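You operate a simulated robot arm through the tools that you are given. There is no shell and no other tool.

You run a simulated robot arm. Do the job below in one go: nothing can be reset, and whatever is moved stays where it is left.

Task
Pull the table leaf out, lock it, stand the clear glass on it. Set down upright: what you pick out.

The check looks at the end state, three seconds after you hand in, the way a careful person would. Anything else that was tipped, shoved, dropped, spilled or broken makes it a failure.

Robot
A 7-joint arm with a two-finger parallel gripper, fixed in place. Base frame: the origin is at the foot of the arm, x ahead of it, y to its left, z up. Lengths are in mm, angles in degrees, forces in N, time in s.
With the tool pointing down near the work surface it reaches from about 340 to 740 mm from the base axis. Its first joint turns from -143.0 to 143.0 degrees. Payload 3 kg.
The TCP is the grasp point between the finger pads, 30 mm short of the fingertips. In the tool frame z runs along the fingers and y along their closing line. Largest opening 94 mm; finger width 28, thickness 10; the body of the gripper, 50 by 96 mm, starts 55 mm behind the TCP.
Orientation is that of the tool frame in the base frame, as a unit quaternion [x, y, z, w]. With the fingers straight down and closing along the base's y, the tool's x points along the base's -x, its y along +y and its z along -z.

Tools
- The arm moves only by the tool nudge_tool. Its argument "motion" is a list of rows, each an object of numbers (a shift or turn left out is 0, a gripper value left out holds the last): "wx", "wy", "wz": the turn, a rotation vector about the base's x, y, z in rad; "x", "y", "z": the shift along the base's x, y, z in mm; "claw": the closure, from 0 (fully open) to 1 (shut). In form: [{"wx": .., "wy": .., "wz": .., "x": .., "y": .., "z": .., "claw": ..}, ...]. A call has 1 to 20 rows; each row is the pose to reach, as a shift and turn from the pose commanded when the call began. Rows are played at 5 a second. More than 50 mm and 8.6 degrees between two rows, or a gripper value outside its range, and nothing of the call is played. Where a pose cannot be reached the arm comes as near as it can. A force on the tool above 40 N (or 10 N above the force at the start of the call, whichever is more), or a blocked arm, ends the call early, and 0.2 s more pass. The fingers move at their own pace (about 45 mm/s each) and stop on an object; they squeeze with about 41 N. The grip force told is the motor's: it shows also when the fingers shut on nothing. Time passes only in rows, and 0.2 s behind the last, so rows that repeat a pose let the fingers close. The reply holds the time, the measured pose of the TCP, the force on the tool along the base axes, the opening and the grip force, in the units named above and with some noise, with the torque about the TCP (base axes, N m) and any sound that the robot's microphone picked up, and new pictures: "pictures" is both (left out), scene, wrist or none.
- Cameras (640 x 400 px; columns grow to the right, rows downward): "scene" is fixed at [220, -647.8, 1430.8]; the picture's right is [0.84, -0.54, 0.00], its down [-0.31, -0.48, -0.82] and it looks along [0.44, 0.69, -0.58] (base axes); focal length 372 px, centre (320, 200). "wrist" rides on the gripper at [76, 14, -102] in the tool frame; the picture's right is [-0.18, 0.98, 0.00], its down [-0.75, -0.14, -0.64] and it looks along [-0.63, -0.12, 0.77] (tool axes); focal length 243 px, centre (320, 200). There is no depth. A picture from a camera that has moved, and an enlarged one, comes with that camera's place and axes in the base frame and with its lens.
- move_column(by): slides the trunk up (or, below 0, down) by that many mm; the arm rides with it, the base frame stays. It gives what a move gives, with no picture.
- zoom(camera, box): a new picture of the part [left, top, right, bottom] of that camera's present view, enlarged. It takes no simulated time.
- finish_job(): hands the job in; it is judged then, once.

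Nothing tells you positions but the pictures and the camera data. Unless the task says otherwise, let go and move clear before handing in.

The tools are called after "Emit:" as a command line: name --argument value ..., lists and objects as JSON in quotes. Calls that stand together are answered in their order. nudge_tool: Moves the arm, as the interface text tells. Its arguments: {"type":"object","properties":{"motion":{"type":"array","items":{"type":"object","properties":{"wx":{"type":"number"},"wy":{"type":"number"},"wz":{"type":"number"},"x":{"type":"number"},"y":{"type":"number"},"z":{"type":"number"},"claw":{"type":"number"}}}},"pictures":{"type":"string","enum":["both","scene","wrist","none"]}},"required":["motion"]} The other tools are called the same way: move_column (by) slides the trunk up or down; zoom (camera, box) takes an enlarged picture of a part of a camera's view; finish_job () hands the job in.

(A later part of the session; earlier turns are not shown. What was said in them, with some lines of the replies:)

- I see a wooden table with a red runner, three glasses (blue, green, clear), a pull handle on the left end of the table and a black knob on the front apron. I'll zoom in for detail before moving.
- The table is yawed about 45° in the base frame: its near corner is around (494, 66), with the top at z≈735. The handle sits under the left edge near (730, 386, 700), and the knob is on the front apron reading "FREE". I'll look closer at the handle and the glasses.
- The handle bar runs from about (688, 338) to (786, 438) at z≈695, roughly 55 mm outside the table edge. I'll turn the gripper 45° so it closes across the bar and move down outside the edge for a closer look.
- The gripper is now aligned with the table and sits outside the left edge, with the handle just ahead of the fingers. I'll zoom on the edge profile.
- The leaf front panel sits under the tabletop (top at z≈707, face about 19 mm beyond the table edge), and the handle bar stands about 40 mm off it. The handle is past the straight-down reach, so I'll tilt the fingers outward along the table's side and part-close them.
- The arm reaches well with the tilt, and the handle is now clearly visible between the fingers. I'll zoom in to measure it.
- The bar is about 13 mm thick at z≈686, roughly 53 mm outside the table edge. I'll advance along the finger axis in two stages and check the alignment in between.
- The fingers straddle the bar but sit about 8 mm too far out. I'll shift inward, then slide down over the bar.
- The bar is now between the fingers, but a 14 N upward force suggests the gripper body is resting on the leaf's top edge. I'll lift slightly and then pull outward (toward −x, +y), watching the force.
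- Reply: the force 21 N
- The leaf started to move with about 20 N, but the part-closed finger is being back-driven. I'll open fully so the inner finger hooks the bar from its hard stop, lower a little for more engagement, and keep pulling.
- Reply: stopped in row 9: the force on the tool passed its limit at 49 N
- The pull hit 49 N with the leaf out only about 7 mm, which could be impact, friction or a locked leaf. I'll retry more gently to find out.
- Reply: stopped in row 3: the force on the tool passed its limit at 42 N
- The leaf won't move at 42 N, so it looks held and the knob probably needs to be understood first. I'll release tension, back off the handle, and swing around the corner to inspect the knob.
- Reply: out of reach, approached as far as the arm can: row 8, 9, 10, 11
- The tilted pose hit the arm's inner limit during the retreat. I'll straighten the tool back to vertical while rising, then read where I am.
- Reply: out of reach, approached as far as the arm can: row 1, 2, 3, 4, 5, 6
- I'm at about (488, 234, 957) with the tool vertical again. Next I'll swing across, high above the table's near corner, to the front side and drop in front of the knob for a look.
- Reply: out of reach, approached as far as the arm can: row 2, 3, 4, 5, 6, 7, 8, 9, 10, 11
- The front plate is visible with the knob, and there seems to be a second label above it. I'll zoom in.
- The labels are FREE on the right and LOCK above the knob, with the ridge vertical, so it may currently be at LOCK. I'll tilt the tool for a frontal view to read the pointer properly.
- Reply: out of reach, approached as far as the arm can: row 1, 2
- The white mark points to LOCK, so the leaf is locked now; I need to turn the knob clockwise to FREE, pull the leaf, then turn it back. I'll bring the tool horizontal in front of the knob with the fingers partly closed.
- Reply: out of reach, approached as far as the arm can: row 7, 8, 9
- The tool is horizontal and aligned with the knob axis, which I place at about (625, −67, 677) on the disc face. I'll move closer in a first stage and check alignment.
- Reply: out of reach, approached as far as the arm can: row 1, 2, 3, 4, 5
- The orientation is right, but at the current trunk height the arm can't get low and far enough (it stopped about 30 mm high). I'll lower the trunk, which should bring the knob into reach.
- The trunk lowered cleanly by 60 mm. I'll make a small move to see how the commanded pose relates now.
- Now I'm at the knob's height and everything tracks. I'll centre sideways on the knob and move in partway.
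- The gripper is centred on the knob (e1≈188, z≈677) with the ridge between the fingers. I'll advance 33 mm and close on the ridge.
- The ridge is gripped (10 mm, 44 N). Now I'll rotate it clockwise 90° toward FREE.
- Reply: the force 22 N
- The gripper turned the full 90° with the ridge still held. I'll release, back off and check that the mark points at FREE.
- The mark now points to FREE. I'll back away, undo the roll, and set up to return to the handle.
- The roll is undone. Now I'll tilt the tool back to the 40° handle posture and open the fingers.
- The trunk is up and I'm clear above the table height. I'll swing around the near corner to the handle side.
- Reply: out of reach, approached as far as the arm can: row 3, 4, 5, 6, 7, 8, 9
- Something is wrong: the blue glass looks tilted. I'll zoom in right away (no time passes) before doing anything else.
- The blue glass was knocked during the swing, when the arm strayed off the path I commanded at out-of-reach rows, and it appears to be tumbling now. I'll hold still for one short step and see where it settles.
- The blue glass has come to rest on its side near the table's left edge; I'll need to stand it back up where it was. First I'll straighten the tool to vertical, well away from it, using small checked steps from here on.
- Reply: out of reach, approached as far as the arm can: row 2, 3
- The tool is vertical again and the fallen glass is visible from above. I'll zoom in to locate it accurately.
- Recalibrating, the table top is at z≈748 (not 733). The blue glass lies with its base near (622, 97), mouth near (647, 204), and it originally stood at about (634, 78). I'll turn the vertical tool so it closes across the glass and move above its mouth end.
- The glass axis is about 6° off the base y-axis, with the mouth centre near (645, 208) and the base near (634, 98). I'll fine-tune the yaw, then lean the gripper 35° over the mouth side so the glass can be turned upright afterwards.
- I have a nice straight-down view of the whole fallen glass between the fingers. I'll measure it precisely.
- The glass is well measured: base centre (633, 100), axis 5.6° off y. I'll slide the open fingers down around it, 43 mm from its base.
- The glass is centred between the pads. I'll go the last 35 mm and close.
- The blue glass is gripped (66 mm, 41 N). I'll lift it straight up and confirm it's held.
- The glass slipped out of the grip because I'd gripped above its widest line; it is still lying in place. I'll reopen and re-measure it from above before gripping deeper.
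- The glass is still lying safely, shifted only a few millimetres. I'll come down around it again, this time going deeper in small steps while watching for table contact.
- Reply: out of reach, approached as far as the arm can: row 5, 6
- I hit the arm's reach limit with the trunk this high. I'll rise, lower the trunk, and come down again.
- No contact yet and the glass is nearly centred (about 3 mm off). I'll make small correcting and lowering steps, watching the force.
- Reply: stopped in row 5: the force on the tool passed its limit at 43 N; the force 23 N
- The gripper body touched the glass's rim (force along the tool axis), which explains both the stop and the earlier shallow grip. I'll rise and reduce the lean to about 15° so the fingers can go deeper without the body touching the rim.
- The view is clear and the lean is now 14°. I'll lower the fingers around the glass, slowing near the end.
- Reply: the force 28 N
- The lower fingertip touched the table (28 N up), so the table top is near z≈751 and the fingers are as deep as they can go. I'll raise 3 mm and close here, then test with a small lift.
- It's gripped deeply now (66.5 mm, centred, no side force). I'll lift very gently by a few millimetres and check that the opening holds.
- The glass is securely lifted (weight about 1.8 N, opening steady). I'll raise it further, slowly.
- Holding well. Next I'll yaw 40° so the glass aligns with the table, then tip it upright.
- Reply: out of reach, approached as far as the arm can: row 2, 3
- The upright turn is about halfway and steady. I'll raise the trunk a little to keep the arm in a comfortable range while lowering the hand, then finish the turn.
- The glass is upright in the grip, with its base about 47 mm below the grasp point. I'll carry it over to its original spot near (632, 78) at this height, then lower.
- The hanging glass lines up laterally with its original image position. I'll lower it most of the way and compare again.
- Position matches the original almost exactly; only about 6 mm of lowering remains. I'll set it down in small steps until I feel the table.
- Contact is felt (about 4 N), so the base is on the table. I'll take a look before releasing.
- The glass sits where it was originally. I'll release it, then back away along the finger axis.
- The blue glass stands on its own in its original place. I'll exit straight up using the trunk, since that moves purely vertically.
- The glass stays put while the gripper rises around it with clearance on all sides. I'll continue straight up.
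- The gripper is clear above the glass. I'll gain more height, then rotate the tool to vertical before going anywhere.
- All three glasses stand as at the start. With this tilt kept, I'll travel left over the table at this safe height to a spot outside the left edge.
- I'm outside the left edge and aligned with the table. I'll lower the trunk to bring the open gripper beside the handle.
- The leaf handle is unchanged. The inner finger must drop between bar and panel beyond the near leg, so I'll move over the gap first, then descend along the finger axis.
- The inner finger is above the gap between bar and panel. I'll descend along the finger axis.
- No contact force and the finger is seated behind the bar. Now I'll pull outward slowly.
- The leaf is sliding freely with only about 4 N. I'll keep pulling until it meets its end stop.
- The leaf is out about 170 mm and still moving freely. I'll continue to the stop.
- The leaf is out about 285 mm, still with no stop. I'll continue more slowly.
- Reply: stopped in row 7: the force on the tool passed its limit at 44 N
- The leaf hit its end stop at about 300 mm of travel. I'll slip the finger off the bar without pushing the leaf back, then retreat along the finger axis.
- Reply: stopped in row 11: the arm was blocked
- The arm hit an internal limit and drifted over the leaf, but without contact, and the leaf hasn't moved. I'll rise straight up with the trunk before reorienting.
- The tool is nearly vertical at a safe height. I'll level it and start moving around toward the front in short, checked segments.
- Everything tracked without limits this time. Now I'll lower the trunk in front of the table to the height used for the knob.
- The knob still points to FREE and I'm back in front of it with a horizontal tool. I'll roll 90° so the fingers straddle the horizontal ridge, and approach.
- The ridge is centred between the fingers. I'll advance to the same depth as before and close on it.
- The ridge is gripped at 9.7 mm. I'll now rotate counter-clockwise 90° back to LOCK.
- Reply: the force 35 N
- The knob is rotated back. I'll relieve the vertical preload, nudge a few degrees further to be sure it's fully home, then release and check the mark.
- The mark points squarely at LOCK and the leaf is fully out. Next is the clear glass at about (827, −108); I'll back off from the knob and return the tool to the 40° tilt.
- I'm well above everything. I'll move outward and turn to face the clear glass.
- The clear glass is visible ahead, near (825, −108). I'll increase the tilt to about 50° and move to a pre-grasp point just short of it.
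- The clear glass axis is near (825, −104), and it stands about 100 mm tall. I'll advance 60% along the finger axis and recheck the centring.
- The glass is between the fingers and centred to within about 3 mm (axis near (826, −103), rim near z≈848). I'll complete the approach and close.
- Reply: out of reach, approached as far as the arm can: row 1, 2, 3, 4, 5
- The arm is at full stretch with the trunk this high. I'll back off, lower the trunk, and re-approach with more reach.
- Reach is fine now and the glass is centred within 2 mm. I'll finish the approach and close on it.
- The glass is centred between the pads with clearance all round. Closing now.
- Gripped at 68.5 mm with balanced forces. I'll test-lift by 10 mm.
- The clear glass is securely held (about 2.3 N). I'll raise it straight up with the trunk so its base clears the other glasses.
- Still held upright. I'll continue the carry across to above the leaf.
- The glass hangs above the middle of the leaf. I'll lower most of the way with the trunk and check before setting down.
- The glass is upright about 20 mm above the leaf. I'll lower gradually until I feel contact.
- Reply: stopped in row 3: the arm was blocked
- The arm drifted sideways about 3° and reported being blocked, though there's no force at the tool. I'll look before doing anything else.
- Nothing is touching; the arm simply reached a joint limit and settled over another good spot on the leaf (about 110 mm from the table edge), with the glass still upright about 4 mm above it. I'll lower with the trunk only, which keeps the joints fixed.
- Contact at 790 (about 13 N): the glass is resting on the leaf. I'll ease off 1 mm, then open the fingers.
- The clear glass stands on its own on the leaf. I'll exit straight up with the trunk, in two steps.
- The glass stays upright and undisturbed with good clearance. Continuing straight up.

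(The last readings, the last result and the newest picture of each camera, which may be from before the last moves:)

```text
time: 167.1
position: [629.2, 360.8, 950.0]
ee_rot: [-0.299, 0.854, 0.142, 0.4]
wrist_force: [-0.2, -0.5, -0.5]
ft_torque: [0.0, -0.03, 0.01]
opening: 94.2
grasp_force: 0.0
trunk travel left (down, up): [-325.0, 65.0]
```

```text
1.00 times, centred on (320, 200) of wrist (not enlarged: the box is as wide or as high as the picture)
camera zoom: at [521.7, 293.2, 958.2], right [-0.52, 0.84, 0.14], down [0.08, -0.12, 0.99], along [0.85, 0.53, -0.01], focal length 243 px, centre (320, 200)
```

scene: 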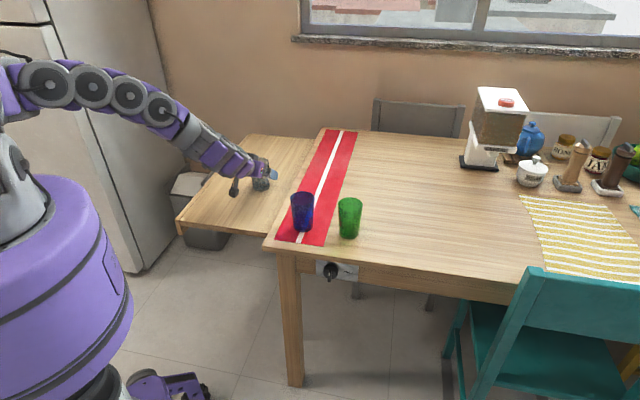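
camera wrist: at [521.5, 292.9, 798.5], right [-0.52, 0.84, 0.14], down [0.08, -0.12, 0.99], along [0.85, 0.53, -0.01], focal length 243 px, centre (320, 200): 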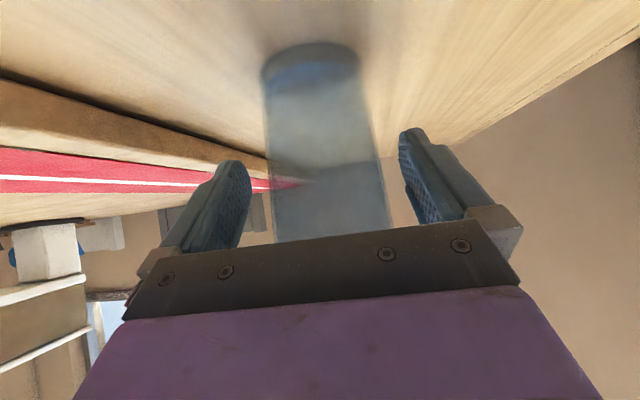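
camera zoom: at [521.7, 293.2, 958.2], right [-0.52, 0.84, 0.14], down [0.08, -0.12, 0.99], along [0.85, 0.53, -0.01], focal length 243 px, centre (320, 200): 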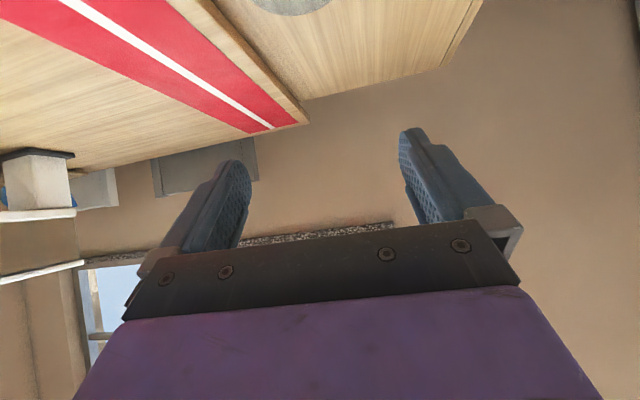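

The clear glass stands upright on the leaf, and blue and green are standing in place. I'll do a final comparison of the glasses and knob against the starting views.

Emit:
zoom --camera "scene" --box '[280, 180, 424, 270]'

Emit:
zoom --camera "scene" --box '[260, 230, 380, 305]'

Emit:
zoom --camera "scene" --box '[0, 0, 640, 400]'

```text
4.44 times, centred on (352, 225) of scene
camera zoom: at [220.0, -647.8, 1430.8], right [0.84, -0.54, 0.0], down [-0.31, -0.48, -0.82], along [0.44, 0.69, -0.58], focal length 1655 px, centre (178, 89)
```

zoom: 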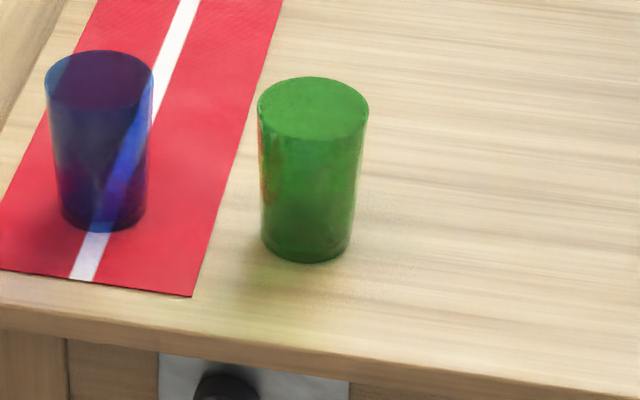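

```text
5.33 times, centred on (320, 268) of scene
camera zoom: at [220.0, -647.8, 1430.8], right [0.84, -0.54, 0.0], down [-0.31, -0.48, -0.82], along [0.44, 0.69, -0.58], focal length 1986 px, centre (320, -160)
```

zoom: 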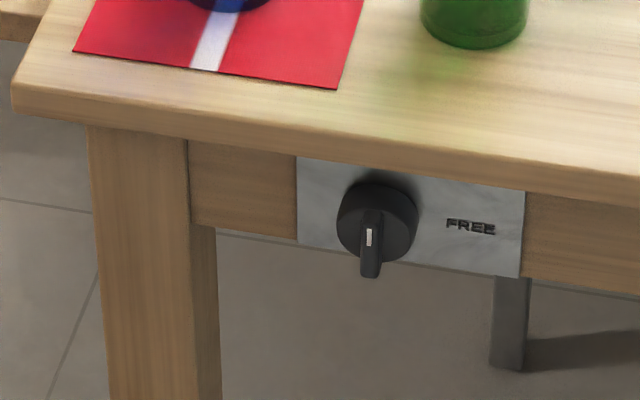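

```text
1.00 times, centred on (320, 200) of scene (not enlarged: the box is as wide or as high as the picture)
camera zoom: at [220.0, -647.8, 1430.8], right [0.84, -0.54, 0.0], down [-0.31, -0.48, -0.82], along [0.44, 0.69, -0.58], focal length 372 px, centre (320, 200)
```

zoom: 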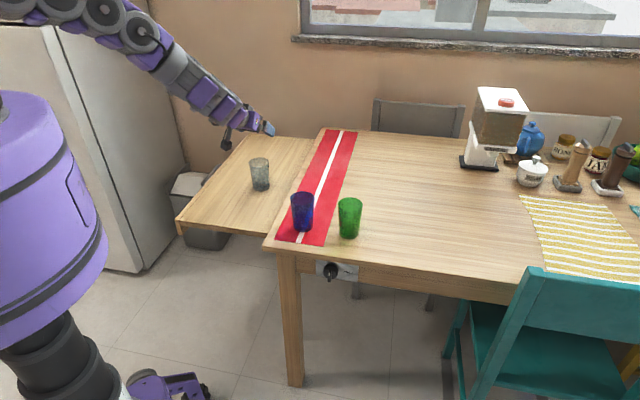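

Blue, green and the knob match the start views (the knob on LOCK), the leaf is fully out, and the clear glass stands on it. I'll raise the trunk a little more to be well clear, then hand in.

Emit:
move_column --by 60

Emit:
zoom --camera "scene" --box '[170, 110, 370, 260]'

```text
time: 168.1
position: [629.3, 362.4, 1009.7]
ee_rot: [-0.299, 0.855, 0.142, 0.4]
wrist_force: [-0.2, -0.5, 1.0]
ft_torque: [-0.02, -0.01, 0.04]
opening: 94.2
grasp_force: 0.0
trunk travel left (down, up): [-385.0, 5.0]
```

```text
2.67 times, centred on (270, 185) of scene
camera zoom: at [220.0, -647.8, 1430.8], right [0.84, -0.54, 0.0], down [-0.31, -0.48, -0.82], along [0.44, 0.69, -0.58], focal length 993 px, centre (453, 240)
```

zoom: 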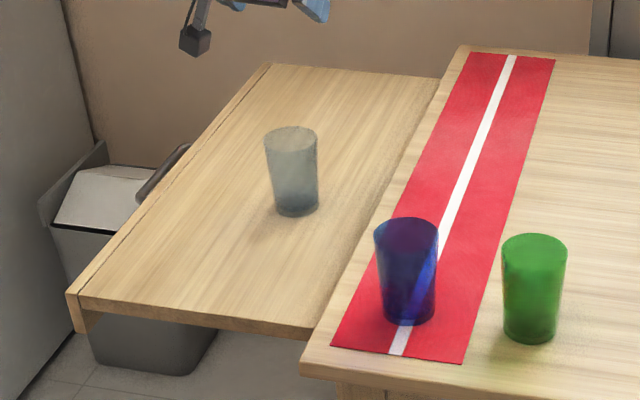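

The leaf is out with the knob on LOCK, the clear glass stands upright on it, and the other glasses stand in their places with the gripper well clear. Handing in.

Emit:
finish_job

```text
The job is handed in.
```

The job is handed in: the leaf is pulled out to its stop, the knob is back on LOCK, and the clear glass stands upright on the leaf. The gripper is open and well clear.

- **Blue glass:** I knocked it over during an early swing, when the arm strayed from its commanded path. It stayed on the table, lying on its side. I stood it back up on the runner, and in the scene camera it lines up with the starting view to within a couple of pixels. If the check counts the knock itself rather than the end state, it may fail on that.
- **Leaf lock:** The knob was on LOCK at the start, so I turned it to FREE, pulled the leaf about 300 mm until it stopped, and turned the knob back. I did not push on the leaf afterwards to test that the lock holds.
- **Everything else:** The green glass and the other objects look unmoved in the final pictures.
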